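You operate a simulated robot arm through the tools that you are given. There is no shell and no other tool.

You are at the controls of a simulated robot arm. One attempt, no reset.

TASK
Brush a strip of glue on the short pipe, then slide the yellow job card's foam sleeve over it.
Fine: open the glue tin and lay its lid on the parts cart; use the yellow brush marked glue and put it back; the sleeve slides along the pipe up to the flange. Set down upright: yellow brush. A coat counts when it lies all over at full strength: go over it till it gets no stronger.
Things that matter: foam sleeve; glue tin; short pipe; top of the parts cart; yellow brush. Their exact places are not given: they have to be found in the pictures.

It is judged by the outcome, as a careful person would: the job done as asked, and still so three seconds after it is handed in. It fails if anything else is knocked over, pushed out of place, dropped, spilled or broken. Lids that push on must go on centred and level and be pressed home; caps that screw on are set level and turned clockwise until they are tight.

THE ROBOT
A 7-joint arm with a two-finger parallel gripper on a trunk, on a base that drives. Base frame: it is fixed to the floor where the robot stands at the start and does not move with it; the origin is under the middle of the robot, x ahead of it, y to its left, z up. Readings come in m, degrees, newtons and seconds.
With the tool pointing down near the work surface it reaches from about 0.32 to 0.8 m from the robot's upright axis, wherever it stands. Its first joint turns from -166.0 to 166.0 degrees. Places, roughly: short pipe [0.7, -0.3, 0.9]; top of the parts cart [0.7, 0.4, 0.8]. Payload 3.91 kg.
Tool frame: the origin (TCP) lies between the finger pads and is the grasp point; the fingertips stand 0.03 m ahead of it; z points along the fingers, y is the line along which they close. The gripper opens to 0.11 m. The fingers are 0.02 m wide and 0.01 m thick; the gripper's body (0.048 by 0.112 m) begins 0.055 m behind the TCP.
Orientation is that of the tool frame in the base frame, as a unit quaternion [w, x, y, z]. With the fingers straight down and closing along the base's y, the tool's x points along the base's -x, its y along +y and its z along -z.

THE INTERFACE
- The arm moves only by the tool drive_tool. Its argument "commands" is a list of rows, each an object of numbers (a shift or turn left out is 0, a gripper value left out holds the last): "x", "y", "z": the shift along the tool's x, y, z in units of 150 mm (1.0 is 150 mm); "wx", "wy", "wz": the turn, a rotation vector about the tool's x, y, z in units of 120 degrees (1.0 is 120 degrees); "grip": the closure, from 0 (fully open) to 1 (shut). In form: [{"x": .., "y": .., "z": .., "wx": .., "wy": .., "wz": .., "grip": ..}, ...]. A call has 1 to 20 rows; each row is the pose to reach, as a shift and turn from the pose commanded when the call began, along the tool's axes at that moment. A call with a number of a shift or a turn outside -1 to 1 is refused whole. Each row takes 0.2 s and may step no farther than 0.05 m and 8.6 degrees from the row before; otherwise, or with a gripper value out of range, the whole call is refused. A pose out of reach is approached as far as the arm can. The call stops where the force on the tool passes 40 N (or 10 N more than at its start, if that is more) or the arm is blocked; 0.2 s more then pass. The fingers move at their own pace (about 0.108 m/s each) and stop on an object; they squeeze with about 37 N. The grip force told is the motor's: it shows also when the fingers shut on nothing. Time passes only in rows, and 0.2 s behind the last, so rows that repeat a pose let the fingers close. It gives the time, the measured TCP pose, the force on the tool (base axes), the opening and the grip force at its end, in the units of the frame above (readings bear some noise), with the torque about the TCP (base axes, N m) and any sound that the robot's microphone picked up.
- Cameras (640 x 400 px; columns grow to the right, rows downward): "scene" is now at [0.0149, 0.1611, 1.4937]; the picture's right is [0.07, -1.00, 0.00], its down [-0.79, -0.06, -0.62] and it looks along [0.61, 0.04, -0.79] (base axes); focal length 284 px, centre (320, 200). "wrist" rides on the gripper at [0.072, 0.017, -0.103] in the tool frame; the picture's right is [-0.23, 0.97, 0.00], its down [-0.76, -0.18, -0.62] and it looks along [-0.61, -0.14, 0.78] (tool axes); focal length 222 px, centre (320, 200).
- grab_frame(camera): a new picture of that camera. The clock stands still meanwhile.
- steer(legs): drives the robot by 1 to 6 legs, each [ahead, left, turn to the left] in m, m and degrees, along the robot's own axes; the way and the turn of a leg run together, so that a leg with both is an arc; at most 1.5 m and 180 degrees a leg. The arm and the cameras ride along, it lands a little off, and it stops where it bumps. It gives what a move gives.
- aim_head(pan, tilt): turns the head with the scene camera to pan (to the left, within 155 degrees either way) and tilt (down, from -29 to 69), counted from straight ahead of the robot. It gives what a move gives.
- probe_pixels(camera, pixels): for up to 12 pixels [column, row] of the newest picture of that camera ("zoom" is the newest enlarged one), the place [x, y, z] in the base frame of the surface seen there, good to about 0.002 m. The clock stands still meanwhile.
- zoom(camera, box): a new picture of the part [left, top, right, bottom] of that camera's present view, enlarged. The clock stands still meanwhile.
- hand_in(): hands the job in; it is judged then, once.

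Open the gripper and draw the arm clear of the work before you hand the job in, unless the task says otherwise.

The tools are called after "Request:" by a JSON object that holds its "op" and its "data". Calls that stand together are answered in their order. drive_tool: Moves the arm, as the interface text tells. Its arguments: {"type":"object","properties":{"commands":{"type":"array","items":{"type":"object","properties":{"x":{"type":"number"},"y":{"type":"number"},"z":{"type":"number"},"wx":{"type":"number"},"wy":{"type":"number"},"wz":{"type":"number"},"grip":{"type":"number"}}}}},"required":["commands"]} The other tools are called the same way: steer (legs) drives the base; aim_head (pan, tilt) turns the head that bears the scene camera; grab_frame (camera) takes a picture; probe_pixels (camera, pixels) gives the place of the surface under pixels of a picture; zoom (camera, box) takes an enlarged picture of a part of a camera's view; hand_in () hands the job in.

At the start:

```text
time_s: 0.0
position: [0.3975, -0.1654, 1.1603]
tool_rot: [0.0, 0.0, 1.0, 0.0]
ft_force: [0.3, 0.1, 0.5]
ft_torque: [0.01, 0.03, -0.02]
grip_width: 0.1097
grip_force: 0.0
robot x, y, heading: [0.0022, -0.0006, -0.1]
head pan, tilt: [4.1, 51.9]
```

scene: 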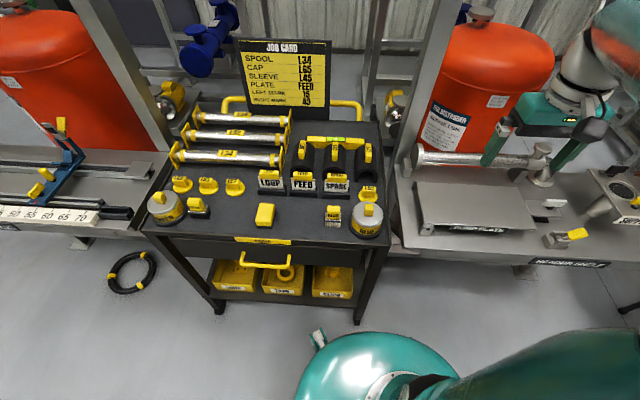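
wrist: 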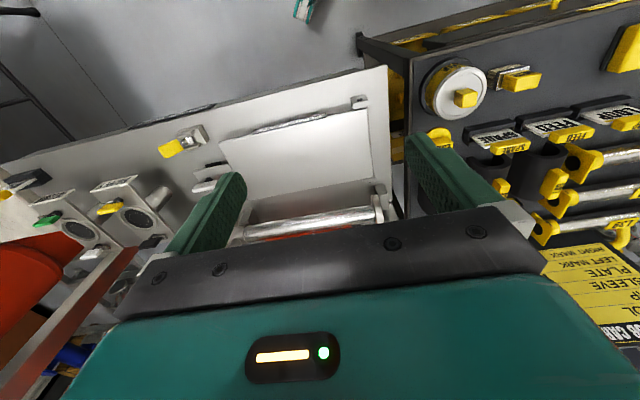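

The scene shows the job card around (283,75), the parts cart, and the short pipe around (480,160). I will zoom in to read labels.

Request:
{"op": "zoom", "data": {"camera": "scene", "box": [235, 35, 335, 110]}}

Request:
{"op": "zoom", "data": {"camera": "scene", "box": [280, 120, 400, 250]}}

Request:
{"op": "zoom", "data": {"camera": "scene", "box": [140, 90, 300, 240]}}

Request:
{"op": "zoom", "data": {"camera": "scene", "box": [390, 120, 640, 280]}}

```text
5.33 times, centred on (285, 72) of scene
```

zoom: 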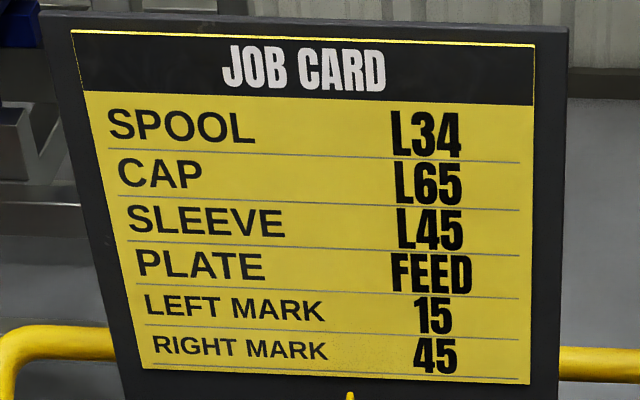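

```text
3.08 times, centred on (340, 185) of scene
```

zoom: 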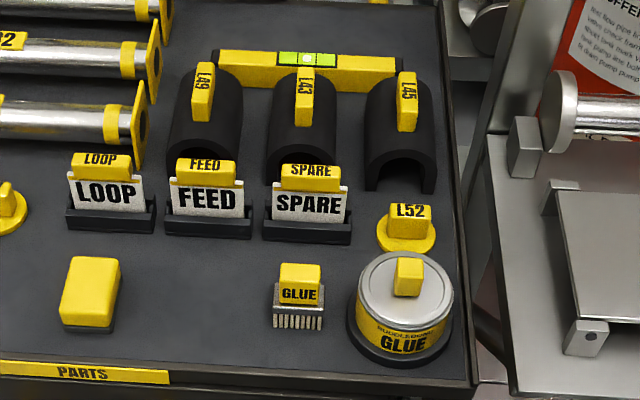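

```text
2.67 times, centred on (220, 165) of scene
```

zoom: 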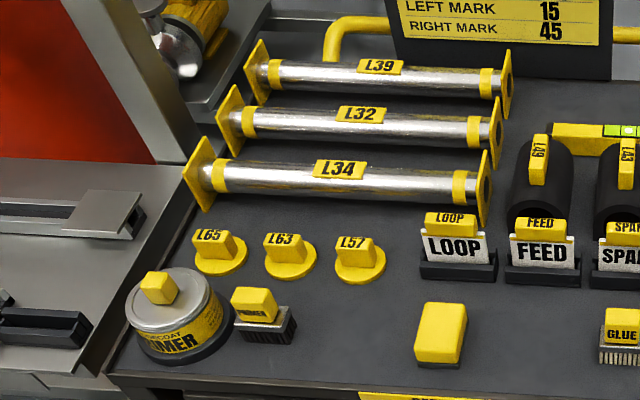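

```text
2.50 times, centred on (515, 200) of scene
```

zoom: 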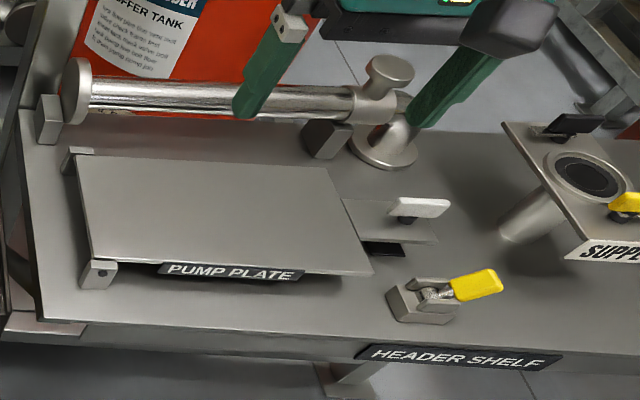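

The card asks for sleeve L45. I zoom in on the sleeves' tags and on the pipe.

Request:
{"op": "zoom", "data": {"camera": "scene", "box": [290, 130, 390, 193]}}

Request:
{"op": "zoom", "data": {"camera": "scene", "box": [400, 130, 500, 193]}}

Request:
{"op": "zoom", "data": {"camera": "scene", "box": [480, 130, 580, 193]}}

Request:
{"op": "zoom", "data": {"camera": "scene", "box": [310, 190, 410, 253]}}

```text
6.35 times, centred on (340, 162) of scene
```

zoom: 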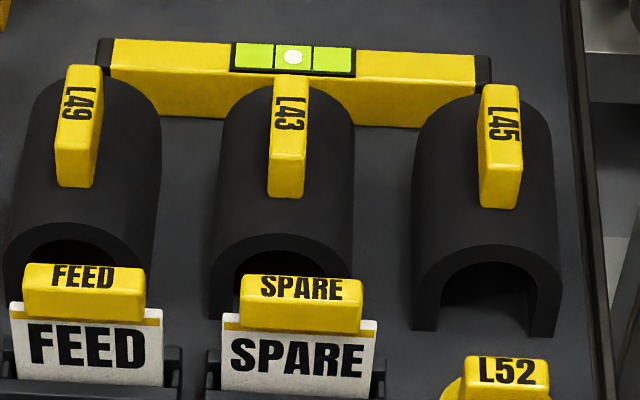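

```text
6.35 times, centred on (450, 162) of scene
```

zoom: 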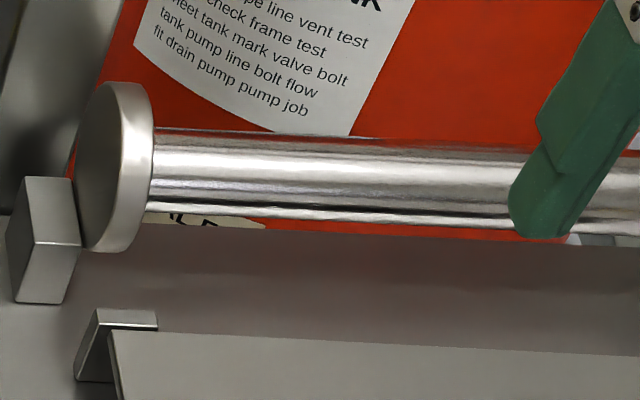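

```text
6.35 times, centred on (530, 162) of scene
```

zoom: 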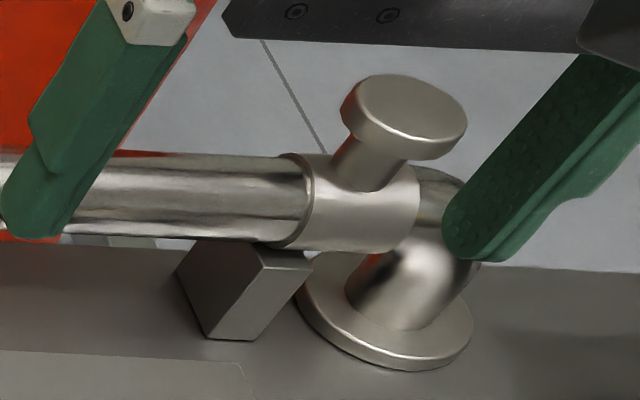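

```text
6.35 times, centred on (360, 222) of scene
```

zoom: 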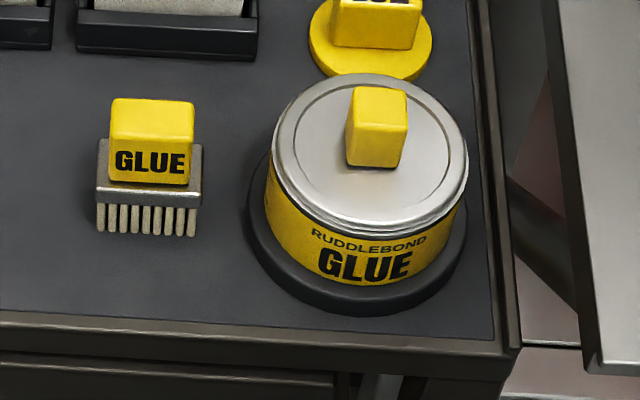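

The L45 sleeve is the rightmost at about (363,160); the pipe runs from the flange at (418,157) to the tee at (540,160). I aim the head right to see the shelf and take a fresh view.

Request:
{"op": "aim_head", "data": {"pan": -25, "tilt": 50}}

Request:
{"op": "grab_frame", "data": {"camera": "scene"}}

```text
time_s: 0.9
position: [0.3979, -0.1647, 1.1596]
tool_rot: [-0.001, 0.0, 1.0, 0.0]
ft_force: [0.2, 0.0, -0.4]
ft_torque: [0.02, -0.03, 0.01]
grip_width: 0.1099
grip_force: 0.1
robot x, y, heading: [-0.0021, 0.0012, 0.0]
head pan, tilt: [-25.0, 50.0]
```

```text
taken
```

scene: 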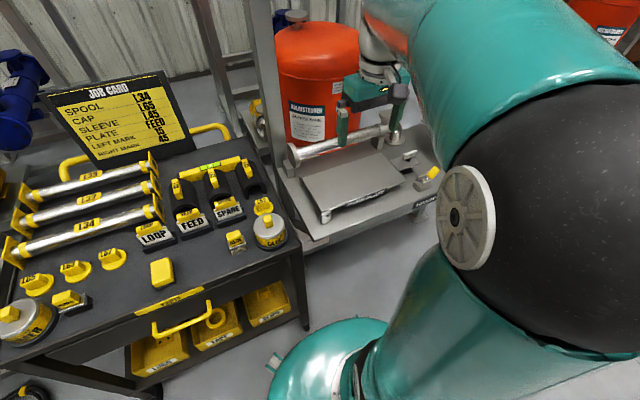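

The arm hides the right side; this view still shows the pipe (300,150)-(390,130). I probe key points here: flange, pipe top, brush, tin, sleeve.

Request:
{"op": "probe_pixels", "data": {"camera": "scene", "pixels": [[293, 155], [310, 149], [370, 133], [340, 190], [272, 216], [270, 230], [236, 236], [236, 249], [247, 166], [255, 185], [250, 240], [215, 300]]}}

Request:
{"op": "zoom", "data": {"camera": "scene", "box": [160, 140, 300, 260]}}

Request:
{"op": "zoom", "data": {"camera": "scene", "box": [270, 80, 450, 240]}}

```text
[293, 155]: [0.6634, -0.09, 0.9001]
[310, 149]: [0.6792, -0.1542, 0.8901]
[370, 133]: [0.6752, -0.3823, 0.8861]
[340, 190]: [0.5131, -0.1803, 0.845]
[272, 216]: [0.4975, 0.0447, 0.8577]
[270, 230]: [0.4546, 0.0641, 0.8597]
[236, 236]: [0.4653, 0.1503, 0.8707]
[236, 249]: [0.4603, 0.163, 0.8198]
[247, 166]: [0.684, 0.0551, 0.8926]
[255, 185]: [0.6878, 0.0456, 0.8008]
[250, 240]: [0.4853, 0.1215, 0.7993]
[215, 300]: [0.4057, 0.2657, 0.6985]
```

```text
3.33 times, centred on (230, 200) of scene
```

zoom: 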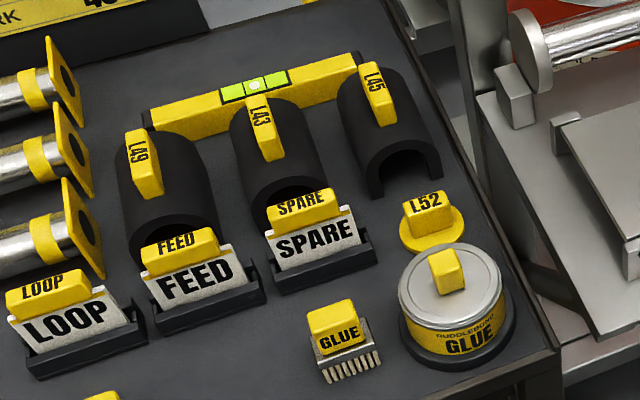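

```text
2.50 times, centred on (360, 160) of scene
```

zoom: 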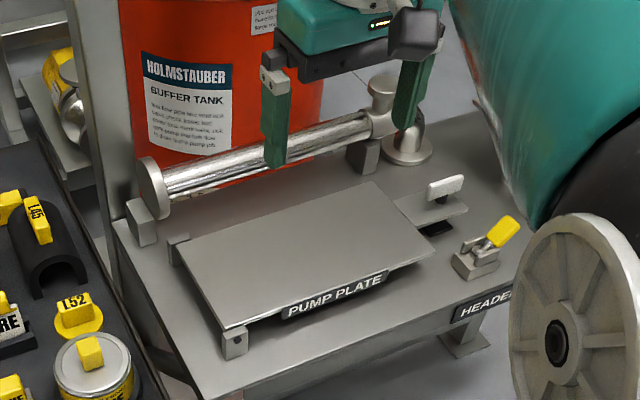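

Pipe axis runs along y at x≈0.68; tin, brush and sleeve are located roughly. I move the arm left, over the cart, to look with the wrist camera and free the view of the pipe.

Request:
{"op": "drive_tool", "data": {"commands": [{"y": 0.25}, {"y": 0.5}, {"y": 0.75}, {"y": 1.0}]}}

Request:
{"op": "drive_tool", "data": {"commands": [{"y": 0.25}, {"y": 0.5}, {"y": 0.75}, {"y": 1.0}]}}

Request:
{"op": "grab_frame", "data": {"camera": "wrist"}}

Request:
{"op": "grab_frame", "data": {"camera": "scene"}}

```text
time_s: 1.9
position: [0.3985, -0.0179, 1.1593]
tool_rot: [0.0, 0.001, 1.0, 0.0]
ft_force: [-0.5, -0.2, 0.6]
ft_torque: [-0.01, -0.01, -0.02]
grip_width: 0.11
grip_force: 0.0
robot x, y, heading: [0.0026, -0.0001, 0.1]
head pan, tilt: [-25.0, 50.0]
```

```text
time_s: 2.9
position: [0.3982, 0.1353, 1.1616]
tool_rot: [0.001, 0.001, 1.0, 0.0]
ft_force: [-0.5, -0.3, -0.3]
ft_torque: [0.04, 0.02, 0.0]
grip_width: 0.1099
grip_force: 0.1
robot x, y, heading: [-0.0001, 0.001, 0.3]
head pan, tilt: [-25.0, 50.0]
```

```text
taken
```

wrist: 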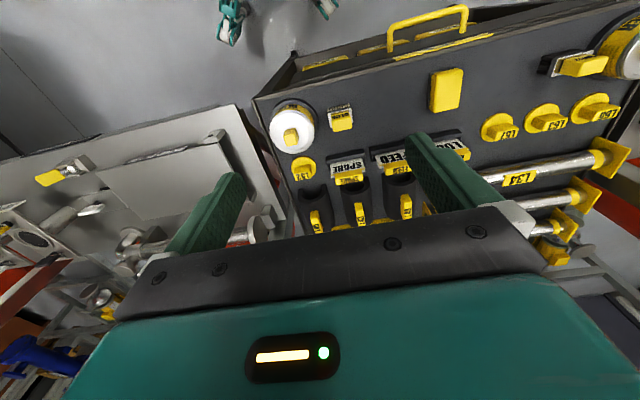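

```text
taken
```

scene: 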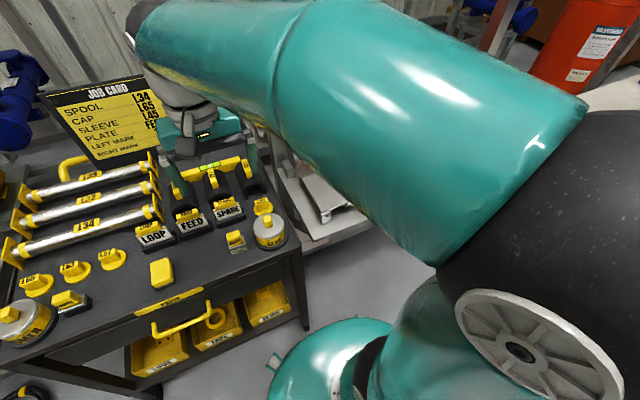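

The wrist image shows the tin at (293,130), brush at (341,118), L45 sleeve at (315,215). I zoom on that and probe.

Request:
{"op": "zoom", "data": {"camera": "wrist", "box": [250, 80, 410, 180]}}

Request:
{"op": "probe_pixels", "data": {"camera": "zoom", "pixels": [[165, 225], [130, 185], [215, 185], [175, 135], [175, 250], [365, 170], [330, 170], [400, 165], [363, 185], [363, 130], [300, 350], [450, 240]]}}

Request:
{"op": "zoom", "data": {"camera": "wrist", "box": [240, 140, 420, 252]}}

```text
4.00 times, centred on (330, 130) of wrist
```

zoom: 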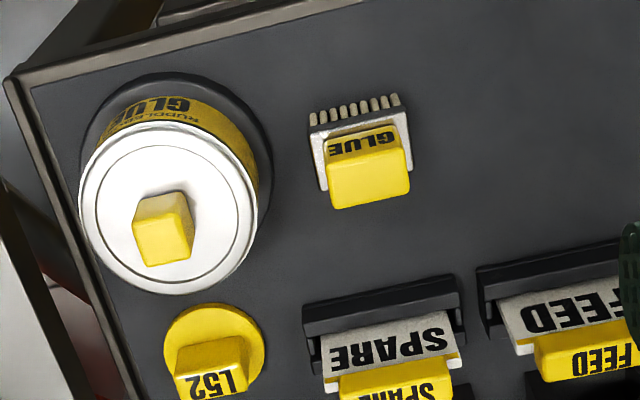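

```text
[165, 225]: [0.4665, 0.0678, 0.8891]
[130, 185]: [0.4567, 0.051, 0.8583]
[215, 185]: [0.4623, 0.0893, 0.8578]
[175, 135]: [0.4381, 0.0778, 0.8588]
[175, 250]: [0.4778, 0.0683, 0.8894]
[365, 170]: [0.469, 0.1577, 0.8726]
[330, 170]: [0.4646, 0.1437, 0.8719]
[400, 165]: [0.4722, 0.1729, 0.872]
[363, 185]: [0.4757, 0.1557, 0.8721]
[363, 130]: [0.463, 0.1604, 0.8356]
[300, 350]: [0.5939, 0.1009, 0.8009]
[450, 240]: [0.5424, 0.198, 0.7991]
```

```text
3.56 times, centred on (330, 196) of wrist
```

zoom: 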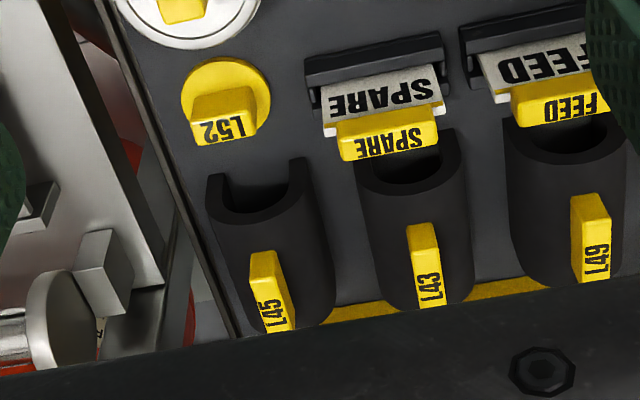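

Lid knob top is at z≈0.889, brush handle top at z≈0.872, cart top z≈0.799. I zoom more closely to get corners and yaw of knob and brush handle.

Request:
{"op": "zoom", "data": {"camera": "wrist", "box": [268, 100, 364, 160]}}

Request:
{"op": "probe_pixels", "data": {"camera": "zoom", "pixels": [[105, 207], [175, 202], [115, 252], [182, 240], [140, 225], [402, 172], [520, 150], [412, 232], [526, 210], [470, 190], [400, 120], [500, 90]]}}

```text
6.67 times, centred on (316, 130) of wrist
```

zoom: 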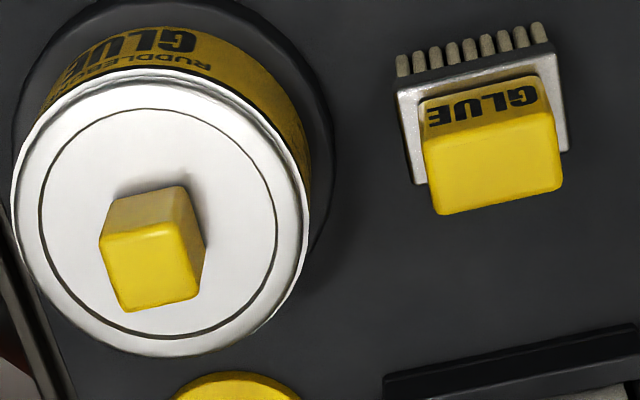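

```text
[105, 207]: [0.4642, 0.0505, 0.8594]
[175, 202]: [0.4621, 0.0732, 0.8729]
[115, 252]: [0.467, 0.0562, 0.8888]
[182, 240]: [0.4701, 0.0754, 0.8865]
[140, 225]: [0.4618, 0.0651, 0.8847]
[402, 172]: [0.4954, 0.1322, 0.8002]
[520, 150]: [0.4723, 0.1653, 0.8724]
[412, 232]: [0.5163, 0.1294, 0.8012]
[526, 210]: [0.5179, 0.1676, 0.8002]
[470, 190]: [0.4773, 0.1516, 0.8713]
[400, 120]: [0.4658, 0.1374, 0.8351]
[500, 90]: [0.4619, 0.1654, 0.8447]
```

I probe top-face corners just inside the edges of knob and brush handle in this zoom.

Request:
{"op": "probe_pixels", "data": {"camera": "zoom", "pixels": [[108, 245], [172, 232], [125, 303], [192, 292], [430, 147], [548, 121], [440, 208], [555, 183], [14, 195], [300, 190], [160, 95], [180, 352]]}}

```text
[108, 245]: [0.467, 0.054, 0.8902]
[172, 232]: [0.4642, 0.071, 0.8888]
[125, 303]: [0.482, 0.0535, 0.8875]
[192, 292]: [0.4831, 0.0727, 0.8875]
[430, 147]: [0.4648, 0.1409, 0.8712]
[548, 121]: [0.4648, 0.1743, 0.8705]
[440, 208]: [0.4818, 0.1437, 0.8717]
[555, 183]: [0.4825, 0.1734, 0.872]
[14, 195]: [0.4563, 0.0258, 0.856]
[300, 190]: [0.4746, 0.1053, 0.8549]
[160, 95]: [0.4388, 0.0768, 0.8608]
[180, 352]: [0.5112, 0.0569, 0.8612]
```

Knob centre ≈ (0.474,0.063), brush handle centre ≈ (0.474,0.158), both axis-aligned. I move above the lid knob with the fingers partly closed.

Request:
{"op": "drive_tool", "data": {"commands": [{"x": -0.102, "y": -0.096, "z": 0.18, "grip": 0.45}, {"x": -0.204, "y": -0.192, "z": 0.36}, {"x": -0.306, "y": -0.288, "z": 0.54}, {"x": -0.408, "y": -0.384, "z": 0.72}, {"x": -0.51, "y": -0.48, "z": 0.9}]}}

Request:
{"op": "grab_frame", "data": {"camera": "wrist"}}

Request:
{"op": "grab_frame", "data": {"camera": "scene"}}

```text
time_s: 4.1
position: [0.4746, 0.0645, 1.0273]
tool_rot: [0.0, 0.0, 1.0, 0.0]
ft_force: [0.1, -0.3, 0.6]
ft_torque: [-0.02, -0.05, -0.01]
grip_width: 0.0608
grip_force: 0.2
robot x, y, heading: [-0.0002, 0.0022, -0.1]
head pan, tilt: [-25.0, 50.0]
```

```text
taken
```

wrist: 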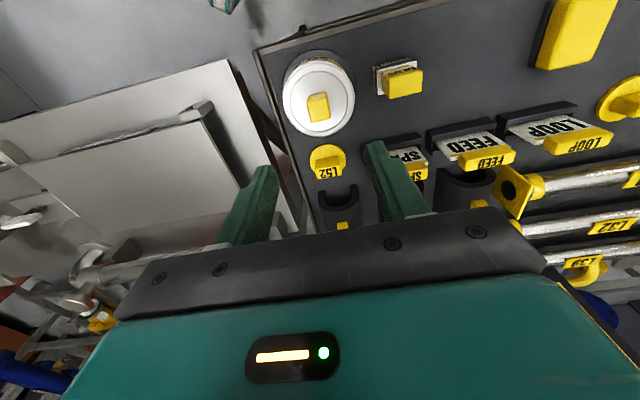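

```text
taken
```

scene: 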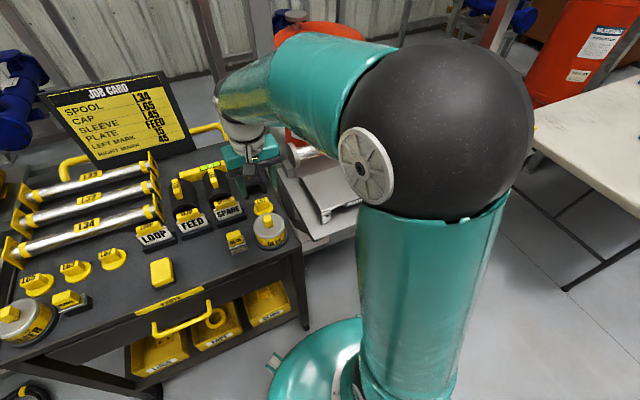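

The knob at (318,108) lines up with the projected tool axis (col 320). I probe the knob top to refine before descending.

Request:
{"op": "zoom", "data": {"camera": "wrist", "box": [270, 40, 366, 100]}}

Request:
{"op": "zoom", "data": {"camera": "wrist", "box": [270, 80, 366, 140]}}

Request:
{"op": "probe_pixels", "data": {"camera": "zoom", "pixels": [[255, 110], [375, 100], [265, 265], [390, 250], [320, 180], [320, 290]]}}

```text
6.67 times, centred on (318, 70) of wrist
```

zoom: 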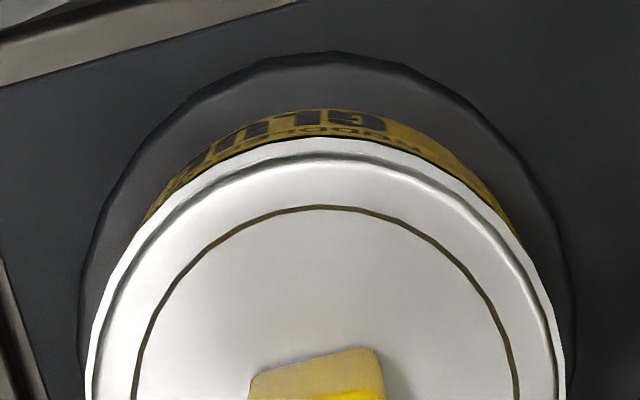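

```text
6.67 times, centred on (318, 110) of wrist
```

zoom: 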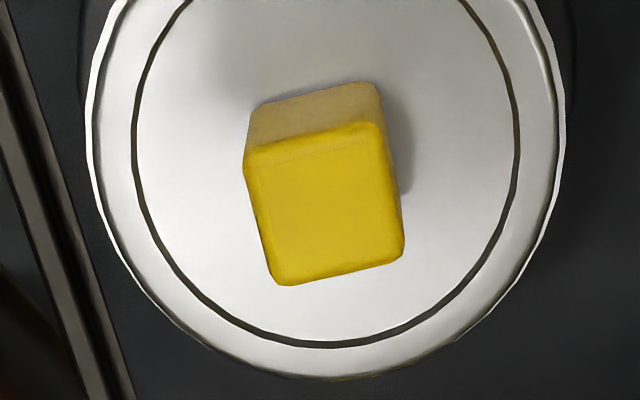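

```text
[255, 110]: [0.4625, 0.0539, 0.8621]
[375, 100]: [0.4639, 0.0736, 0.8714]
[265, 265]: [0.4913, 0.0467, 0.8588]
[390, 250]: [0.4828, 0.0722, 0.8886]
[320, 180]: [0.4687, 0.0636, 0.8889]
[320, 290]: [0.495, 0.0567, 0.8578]
```

Knob is confirmed at (0.474,0.063), top z 0.889. I descend so the fingertips sit just above the lid and then close on the knob.

Request:
{"op": "drive_tool", "data": {"commands": [{"z": 0.22}, {"z": 0.44}, {"z": 0.66}, {"z": 0.8}, {"z": 0.88}]}}

Request:
{"op": "drive_tool", "data": {"commands": [{"grip": 0.7}, {"grip": 1.0}, {"grip": 1.0}]}}

Request:
{"op": "grab_frame", "data": {"camera": "wrist"}}

```text
time_s: 5.3
position: [0.4733, 0.0632, 0.8939]
tool_rot: [0.001, 0.0, 1.0, 0.0]
ft_force: [-0.6, 0.7, 0.2]
ft_torque: [-0.01, 0.02, -0.03]
grip_width: 0.0604
grip_force: 0.0
robot x, y, heading: [-0.0002, -0.0029, 0.1]
head pan, tilt: [-25.0, 50.0]
```

```text
time_s: 6.1
position: [0.4732, 0.0621, 0.8945]
tool_rot: [0.0, 0.0, 1.0, 0.0]
ft_force: [0.3, -0.3, -0.3]
ft_torque: [-0.04, -0.01, 0.02]
grip_width: 0.0219
grip_force: 37.1
robot x, y, heading: [0.0045, 0.0018, 0.1]
head pan, tilt: [-25.0, 50.0]
heard: snap
```

```text
taken
```

wrist: 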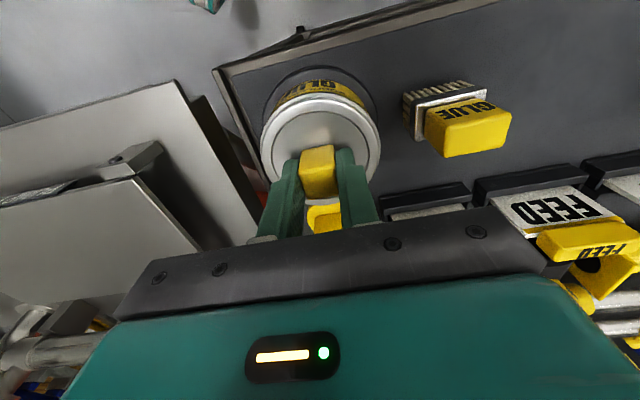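

Gripped (width 22 mm, a snap heard). I lift straight up slowly.

Request:
{"op": "drive_tool", "data": {"commands": [{"z": -0.05}, {"z": -0.1}, {"z": -0.2}, {"z": -0.4}, {"z": -0.6}]}}

Request:
{"op": "grab_frame", "data": {"camera": "wrist"}}

Request:
{"op": "grab_frame", "data": {"camera": "scene"}}

```text
time_s: 7.3
position: [0.4718, 0.0651, 0.9837]
tool_rot: [-0.001, -0.001, 1.0, 0.0]
ft_force: [1.3, -0.2, -0.1]
ft_torque: [0.02, -0.01, -0.02]
grip_width: 0.0
grip_force: 36.7
robot x, y, heading: [0.002, -0.0004, 0.2]
head pan, tilt: [-25.0, 50.0]
```

```text
taken
```

wrist: 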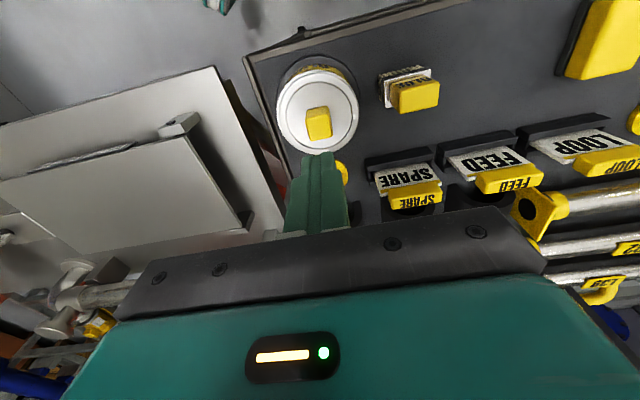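

```text
taken
```

scene: 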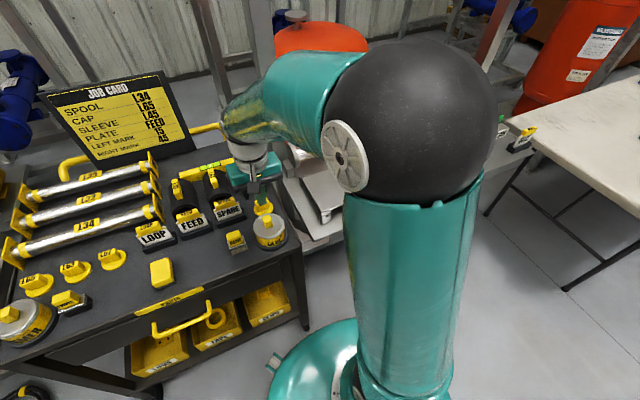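

The fingers slipped off the knob (width 0, lid still on the tin at (316,110)). I look closely at the lid to see whether it shifted.

Request:
{"op": "zoom", "data": {"camera": "wrist", "box": [260, 40, 388, 120]}}

Request:
{"op": "zoom", "data": {"camera": "wrist", "box": [260, 80, 388, 160]}}

Request:
{"op": "probe_pixels", "data": {"camera": "zoom", "pixels": [[300, 200], [240, 150], [350, 140], [250, 270], [370, 260], [180, 60], [400, 60], [200, 300], [420, 260]]}}

Request:
{"op": "zoom", "data": {"camera": "scene", "box": [210, 190, 306, 250]}}

```text
5.00 times, centred on (324, 80) of wrist
```

zoom: 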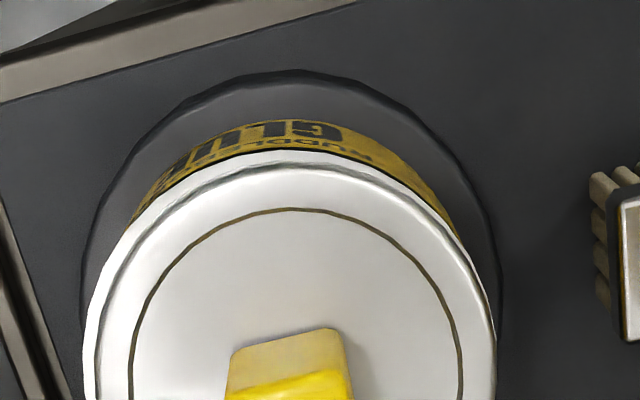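

```text
5.00 times, centred on (324, 120) of wrist
```

zoom: 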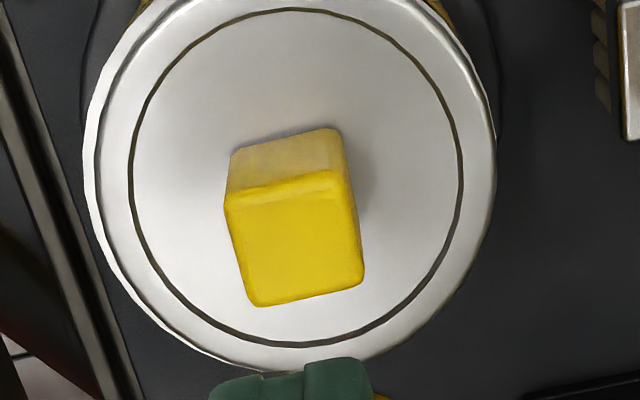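

```text
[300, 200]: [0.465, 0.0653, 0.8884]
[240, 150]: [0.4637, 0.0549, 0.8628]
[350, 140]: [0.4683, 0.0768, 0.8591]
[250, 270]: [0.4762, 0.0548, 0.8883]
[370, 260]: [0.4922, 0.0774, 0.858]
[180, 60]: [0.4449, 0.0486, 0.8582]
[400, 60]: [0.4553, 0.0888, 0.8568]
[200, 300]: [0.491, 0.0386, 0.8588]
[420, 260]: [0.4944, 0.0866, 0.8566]
```

```text
6.67 times, centred on (258, 220) of scene
```

zoom: 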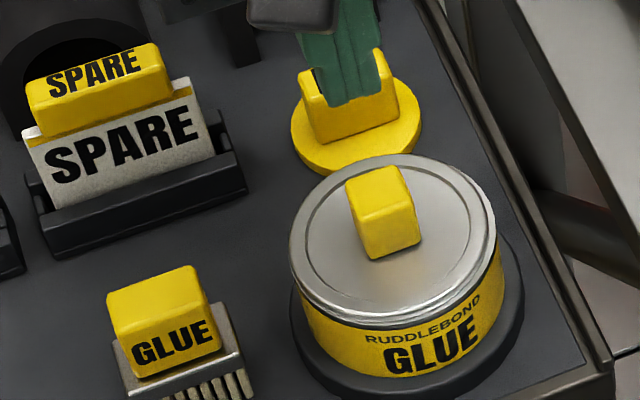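

The lid hasn't moved; the grip was too high or the pull too quick. I reopen, descend a bit lower (tips just at the lid surface) and regrip.

Request:
{"op": "drive_tool", "data": {"commands": [{"grip": 0.55}, {"grip": 0.55}, {"z": 0.2}, {"z": 0.4}, {"z": 0.5}, {"z": 0.58}, {"z": 0.62}]}}

Request:
{"op": "drive_tool", "data": {"commands": [{"grip": 0.8}, {"grip": 1.0}, {"grip": 1.0}, {"grip": 1.0}]}}

Request:
{"op": "drive_tool", "data": {"commands": [{"z": -0.004}, {"z": -0.008}, {"z": -0.012}, {"z": -0.016}, {"z": -0.02}]}}

```text
time_s: 8.9
position: [0.4731, 0.0642, 0.892]
tool_rot: [0.0, 0.0, 1.0, 0.0]
ft_force: [0.0, -0.2, 1.2]
ft_torque: [0.0, -0.02, 0.01]
grip_width: 0.0495
grip_force: 0.1
robot x, y, heading: [0.0005, 0.0023, 0.0]
head pan, tilt: [-25.0, 50.0]
```

```text
time_s: 9.9
position: [0.4738, 0.0636, 0.8921]
tool_rot: [0.0, 0.0, 1.0, -0.001]
ft_force: [-0.1, 0.1, 0.9]
ft_torque: [-0.02, -0.03, -0.02]
grip_width: 0.022
grip_force: 36.3
robot x, y, heading: [-0.0025, -0.0019, -0.1]
head pan, tilt: [-25.0, 50.0]
```

```text
time_s: 11.1
position: [0.4746, 0.0632, 0.895]
tool_rot: [0.0, 0.0, 1.0, 0.001]
ft_force: [-0.2, -0.1, -1.0]
ft_torque: [0.03, 0.01, 0.01]
grip_width: 0.0222
grip_force: 37.2
robot x, y, heading: [0.0027, 0.0015, 0.0]
head pan, tilt: [-25.0, 50.0]
```

Lifted 3 mm with almost no force; I check whether the lid came along.

Request:
{"op": "grab_frame", "data": {"camera": "wrist"}}

Request:
{"op": "zoom", "data": {"camera": "scene", "box": [210, 190, 306, 250]}}

Request:
{"op": "zoom", "data": {"camera": "wrist", "box": [240, 60, 400, 160]}}

Request:
{"op": "probe_pixels", "data": {"camera": "zoom", "pixels": [[180, 210], [460, 210], [320, 120], [320, 210], [260, 170]]}}

```text
taken
```

wrist: 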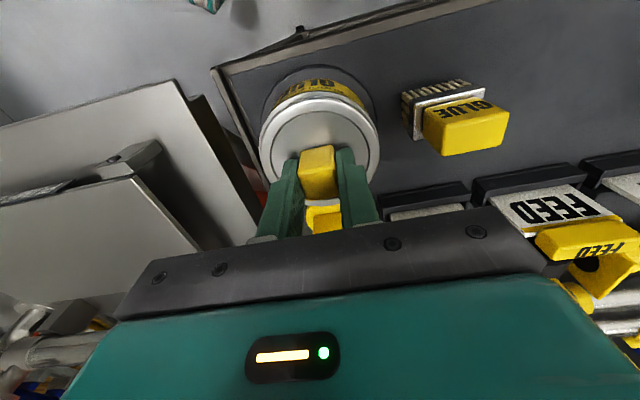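

```text
6.67 times, centred on (258, 220) of scene
```

zoom: 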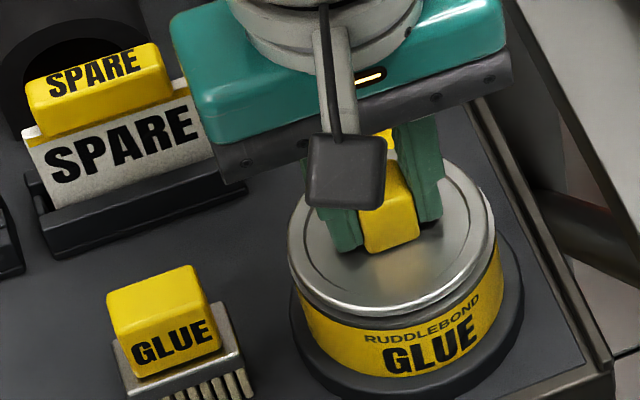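

```text
4.00 times, centred on (320, 110) of wrist
```

zoom: 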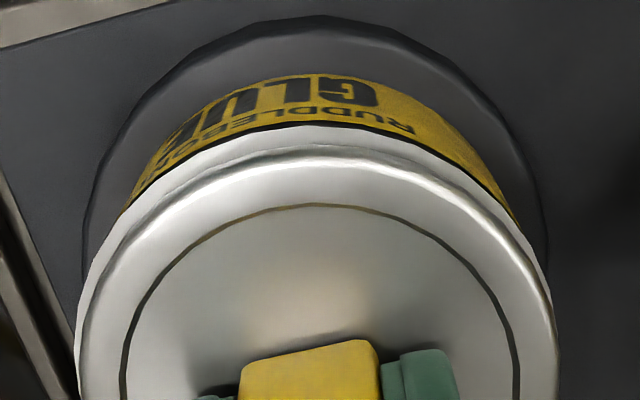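

```text
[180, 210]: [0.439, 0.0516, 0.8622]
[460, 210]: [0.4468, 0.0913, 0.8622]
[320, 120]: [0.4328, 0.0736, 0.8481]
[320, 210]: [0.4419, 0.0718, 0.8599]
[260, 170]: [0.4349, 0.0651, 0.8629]
```

The lid top went from 0.858 to 0.862, so it is coming off. I keep lifting gently.

Request:
{"op": "drive_tool", "data": {"commands": [{"z": -0.015}, {"z": -0.03}, {"z": -0.045}, {"z": -0.06}, {"z": -0.08}, {"z": -0.1}, {"z": -0.12}, {"z": -0.14}]}}

Request:
{"op": "zoom", "data": {"camera": "scene", "box": [210, 190, 306, 250]}}

Request:
{"op": "grab_frame", "data": {"camera": "wrist"}}

```text
time_s: 12.9
position: [0.4739, 0.0625, 0.9147]
tool_rot: [0.001, 0.0, 1.0, 0.0]
ft_force: [-0.3, 0.0, -0.9]
ft_torque: [0.0, -0.01, 0.0]
grip_width: 0.0221
grip_force: 37.1
robot x, y, heading: [0.0002, 0.0031, -0.0]
head pan, tilt: [-25.0, 50.0]
```

```text
6.67 times, centred on (258, 220) of scene
```

zoom: 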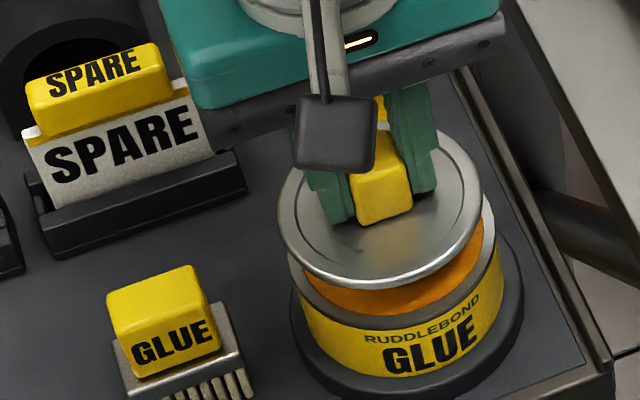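

```text
taken
```

wrist: 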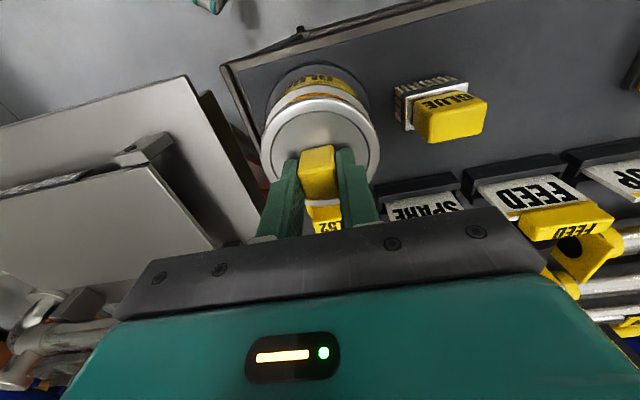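

The lid is off and the tin is open. I probe the yellow block and free cart area for a spot to lay the lid.

Request:
{"op": "grab_frame", "data": {"camera": "scene"}}

Request:
{"op": "probe_pixels", "data": {"camera": "scene", "pixels": [[162, 265], [174, 268], [170, 283], [200, 260], [205, 285], [190, 240], [178, 240], [212, 272], [226, 245], [228, 253], [190, 295], [160, 245]]}}

Request:
{"op": "zoom", "data": {"camera": "scene", "box": [130, 210, 258, 290]}}

```text
taken
```

scene: 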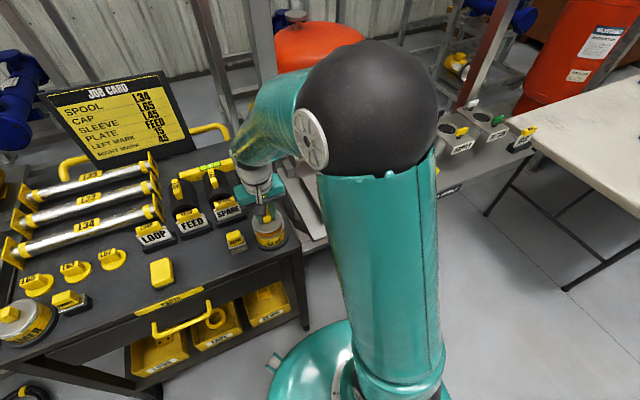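

```text
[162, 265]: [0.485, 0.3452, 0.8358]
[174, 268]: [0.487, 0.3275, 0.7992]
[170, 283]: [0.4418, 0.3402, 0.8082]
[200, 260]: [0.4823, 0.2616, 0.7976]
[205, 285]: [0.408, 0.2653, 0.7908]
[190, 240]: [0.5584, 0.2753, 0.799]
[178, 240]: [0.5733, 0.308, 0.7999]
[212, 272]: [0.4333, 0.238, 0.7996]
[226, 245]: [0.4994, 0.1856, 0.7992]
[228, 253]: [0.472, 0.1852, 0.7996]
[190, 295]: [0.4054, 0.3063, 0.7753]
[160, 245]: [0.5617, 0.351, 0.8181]
```

```text
5.00 times, centred on (194, 250) of scene
```

zoom: 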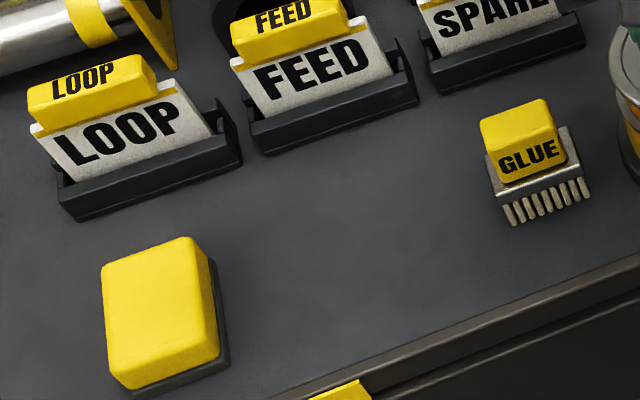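

Free area is y 0.19–0.32, x 0.42–0.58; I'll lay the lid at (0.49,0.255). Lift, then carry across over the brush.

Request:
{"op": "drive_tool", "data": {"commands": [{"z": -0.2}, {"z": -0.4}, {"z": -0.4, "y": 0.2, "x": -0.03}, {"z": -0.4, "y": 0.45, "x": -0.06}, {"z": -0.4, "y": 0.7, "x": -0.09}, {"z": -0.4, "y": 0.95, "x": -0.107}, {"z": -0.4, "y": 0.98, "x": -0.107}]}}

Request:
{"op": "drive_tool", "data": {"commands": [{"y": 0.15}, {"y": 0.3}, {"y": 0.3, "z": 0.2}, {"y": 0.3, "z": 0.4}, {"y": 0.3, "z": 0.6}]}}

Request:
{"op": "grab_frame", "data": {"camera": "wrist"}}

Request:
{"op": "zoom", "data": {"camera": "scene", "box": [130, 190, 290, 290]}}

```text
time_s: 14.5
position: [0.4909, 0.2109, 0.974]
tool_rot: [0.0, 0.0, 1.0, -0.001]
ft_force: [0.3, 0.4, -0.6]
ft_torque: [0.0, 0.02, 0.03]
grip_width: 0.022
grip_force: 36.8
robot x, y, heading: [-0.0002, 0.0026, 0.0]
head pan, tilt: [-25.0, 50.0]
```

```text
time_s: 15.7
position: [0.4863, 0.2548, 0.8835]
tool_rot: [0.0, 0.0, 1.0, 0.0]
ft_force: [-0.2, 0.2, -0.3]
ft_torque: [0.0, 0.0, -0.01]
grip_width: 0.0221
grip_force: 37.0
robot x, y, heading: [0.0012, 0.0021, 0.1]
head pan, tilt: [-25.0, 50.0]
```

```text
taken
```

wrist: 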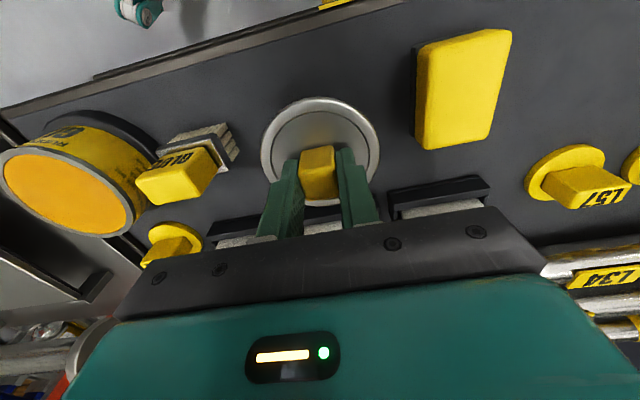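

```text
4.00 times, centred on (210, 240) of scene
```

zoom: 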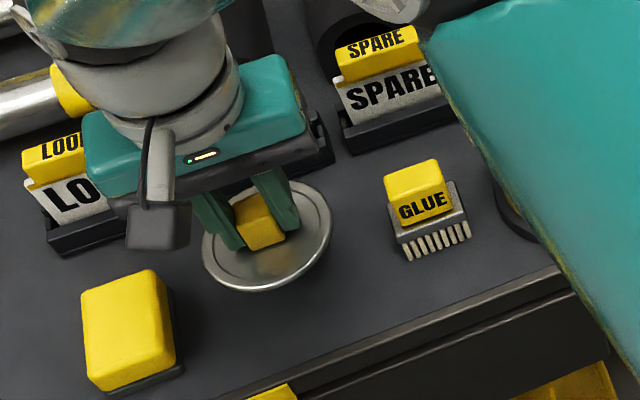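

The spot is clear around the lid. I lower in small steps until the lid touches the cart.

Request:
{"op": "drive_tool", "data": {"commands": [{"z": 0.05}, {"z": 0.1}, {"z": 0.14}, {"z": 0.17}, {"z": 0.19}, {"z": 0.21}]}}

Request:
{"op": "grab_frame", "data": {"camera": "wrist"}}

Request:
{"op": "zoom", "data": {"camera": "scene", "box": [160, 220, 240, 270]}}

```text
time_s: 17.1
position: [0.4922, 0.256, 0.8532]
tool_rot: [0.0, 0.001, 1.0, 0.0]
ft_force: [-0.2, -0.4, -0.3]
ft_torque: [-0.01, 0.0, 0.04]
grip_width: 0.022
grip_force: 36.8
robot x, y, heading: [-0.0035, -0.0009, -0.1]
head pan, tilt: [-25.0, 50.0]
```

```text
taken
```

wrist: 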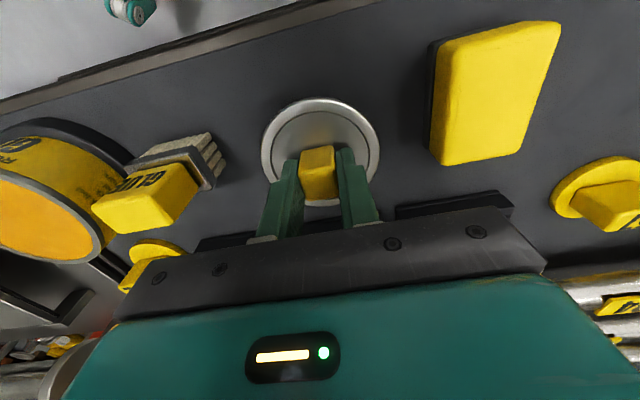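

```text
8.00 times, centred on (200, 245) of scene
```

zoom: 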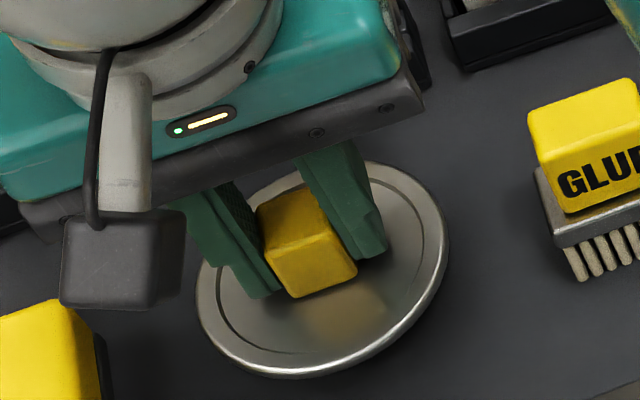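

No contact force yet; I continue in 1.5 mm steps.

Request:
{"op": "drive_tool", "data": {"commands": [{"z": 0.01}, {"z": 0.02}, {"z": 0.03}]}}

Request:
{"op": "drive_tool", "data": {"commands": [{"z": 0.007}, {"z": 0.014}]}}

```text
time_s: 17.9
position: [0.4911, 0.2552, 0.8492]
tool_rot: [0.0, 0.0, 1.0, 0.0]
ft_force: [-0.1, -0.1, -1.2]
ft_torque: [0.01, 0.02, 0.02]
grip_width: 0.0221
grip_force: 36.6
robot x, y, heading: [-0.0013, 0.0001, 0.0]
head pan, tilt: [-25.0, 50.0]
```

```text
time_s: 18.5
position: [0.4913, 0.2546, 0.8465]
tool_rot: [0.0, 0.0, 1.0, 0.0]
ft_force: [0.7, 0.6, -0.2]
ft_torque: [-0.04, 0.03, 0.0]
grip_width: 0.0222
grip_force: 37.1
robot x, y, heading: [-0.0043, 0.0004, 0.1]
head pan, tilt: [-25.0, 50.0]
```

Still no clear contact; I check the lid height by probing.

Request:
{"op": "zoom", "data": {"camera": "wrist", "box": [250, 80, 390, 168]}}

Request:
{"op": "probe_pixels", "data": {"camera": "zoom", "pixels": [[320, 180], [200, 200], [450, 190], [320, 75], [320, 60], [100, 300]]}}

```text
4.55 times, centred on (320, 124) of wrist
```

zoom: 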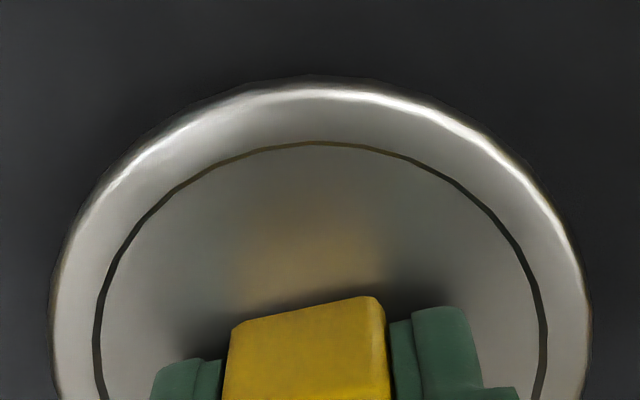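

```text
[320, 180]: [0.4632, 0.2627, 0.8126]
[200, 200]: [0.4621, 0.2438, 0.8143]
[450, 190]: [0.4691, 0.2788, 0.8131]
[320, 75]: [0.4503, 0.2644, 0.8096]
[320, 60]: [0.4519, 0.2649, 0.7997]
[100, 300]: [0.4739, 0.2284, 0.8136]
```

Lid top at 0.813, about 14 mm above the cart; continue in 1 mm steps.

Request:
{"op": "drive_tool", "data": {"commands": [{"z": 0.007}, {"z": 0.014}]}}

Request:
{"op": "drive_tool", "data": {"commands": [{"z": 0.007}, {"z": 0.014}]}}

```text
time_s: 19.1
position: [0.4895, 0.254, 0.8448]
tool_rot: [0.0, 0.0, 1.0, 0.0]
ft_force: [0.0, 0.6, -0.6]
ft_torque: [0.0, 0.02, -0.03]
grip_width: 0.0222
grip_force: 37.1
robot x, y, heading: [0.0011, 0.0007, -0.2]
head pan, tilt: [-25.0, 50.0]
```

```text
time_s: 19.7
position: [0.4902, 0.2553, 0.8425]
tool_rot: [0.0, 0.0, 1.0, 0.0]
ft_force: [0.2, 0.2, -0.4]
ft_torque: [0.0, -0.01, -0.05]
grip_width: 0.0219
grip_force: 37.4
robot x, y, heading: [0.0033, -0.0031, 0.1]
head pan, tilt: [-25.0, 50.0]
```

Still free; continue down in 1 mm steps.

Request:
{"op": "drive_tool", "data": {"commands": [{"z": 0.007}, {"z": 0.014}]}}

Request:
{"op": "drive_tool", "data": {"commands": [{"z": 0.007}, {"z": 0.014}]}}

Request:
{"op": "zoom", "data": {"camera": "wrist", "box": [250, 80, 390, 168]}}

Request:
{"op": "probe_pixels", "data": {"camera": "zoom", "pixels": [[320, 180], [200, 200], [450, 190], [320, 60]]}}

```text
time_s: 20.3
position: [0.4906, 0.2556, 0.8402]
tool_rot: [0.001, -0.001, 1.0, 0.0]
ft_force: [-0.2, -0.7, -0.7]
ft_torque: [0.02, -0.02, 0.01]
grip_width: 0.0223
grip_force: 36.9
robot x, y, heading: [-0.0041, -0.0028, -0.1]
head pan, tilt: [-25.0, 50.0]
```

```text
time_s: 20.9
position: [0.4896, 0.2556, 0.8372]
tool_rot: [0.0, 0.0, 1.0, 0.0]
ft_force: [-0.2, 0.4, 0.0]
ft_torque: [0.01, -0.02, 0.01]
grip_width: 0.0221
grip_force: 37.4
robot x, y, heading: [0.0001, 0.002, 0.3]
head pan, tilt: [-25.0, 50.0]
```

```text
4.55 times, centred on (320, 124) of wrist
```

zoom: 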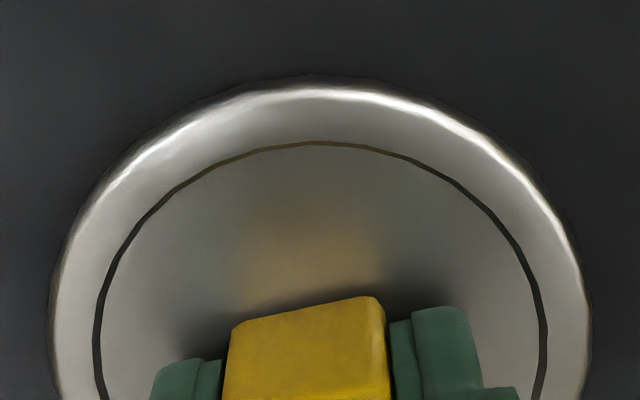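

```text
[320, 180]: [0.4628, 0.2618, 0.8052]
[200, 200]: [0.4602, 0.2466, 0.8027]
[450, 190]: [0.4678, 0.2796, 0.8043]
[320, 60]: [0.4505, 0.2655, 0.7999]
```

Lid top is at 0.804; nearly down. One more small step, then check force.

Request:
{"op": "drive_tool", "data": {"commands": [{"z": 0.007}]}}

Request:
{"op": "drive_tool", "data": {"commands": [{"z": 0.007}]}}

```text
time_s: 21.3
position: [0.4893, 0.2537, 0.8365]
tool_rot: [0.0, 0.001, 1.0, -0.001]
ft_force: [0.4, 0.8, -0.4]
ft_torque: [0.0, 0.01, 0.0]
grip_width: 0.022
grip_force: 37.3
robot x, y, heading: [0.0018, -0.0013, -0.2]
head pan, tilt: [-25.0, 50.0]
```

```text
time_s: 21.7
position: [0.4899, 0.254, 0.8359]
tool_rot: [0.0, 0.001, 1.0, 0.0]
ft_force: [0.0, -1.6, 7.7]
ft_torque: [-0.09, -0.07, 0.02]
grip_width: 0.022
grip_force: 36.9
robot x, y, heading: [-0.0003, -0.002, -0.2]
head pan, tilt: [-25.0, 50.0]
```

Contact at 7.7 N: the lid lies on the cart. Release and rise.

Request:
{"op": "drive_tool", "data": {"commands": [{"grip": 0.8}, {"grip": 0.6}, {"grip": 0.5}, {"grip": 0.5, "z": -0.1}, {"z": -0.3}, {"z": -0.6}, {"z": -0.9}]}}

Request:
{"op": "grab_frame", "data": {"camera": "wrist"}}

Request:
{"op": "grab_frame", "data": {"camera": "scene"}}

```text
time_s: 23.3
position: [0.4937, 0.2568, 0.9725]
tool_rot: [-0.001, 0.0, 1.0, -0.001]
ft_force: [0.6, 0.3, 0.2]
ft_torque: [-0.02, 0.01, -0.01]
grip_width: 0.0551
grip_force: 0.0
robot x, y, heading: [0.001, -0.0016, 0.1]
head pan, tilt: [-25.0, 50.0]
```

```text
taken
```

wrist: 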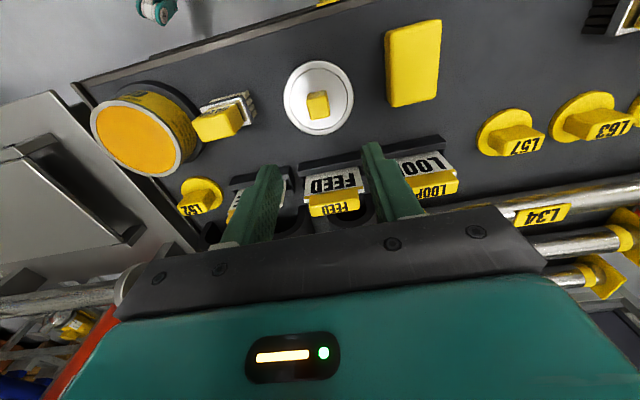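

```text
taken
```

scene: 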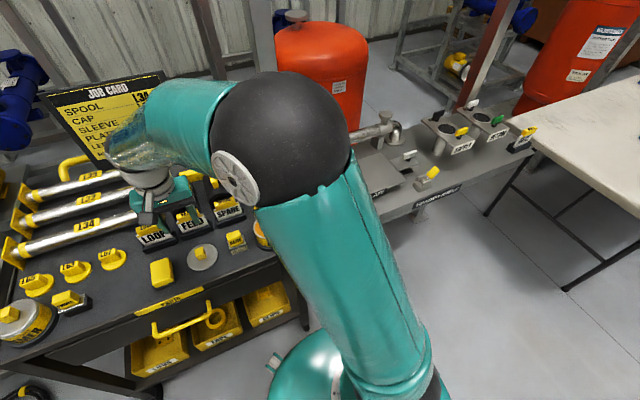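

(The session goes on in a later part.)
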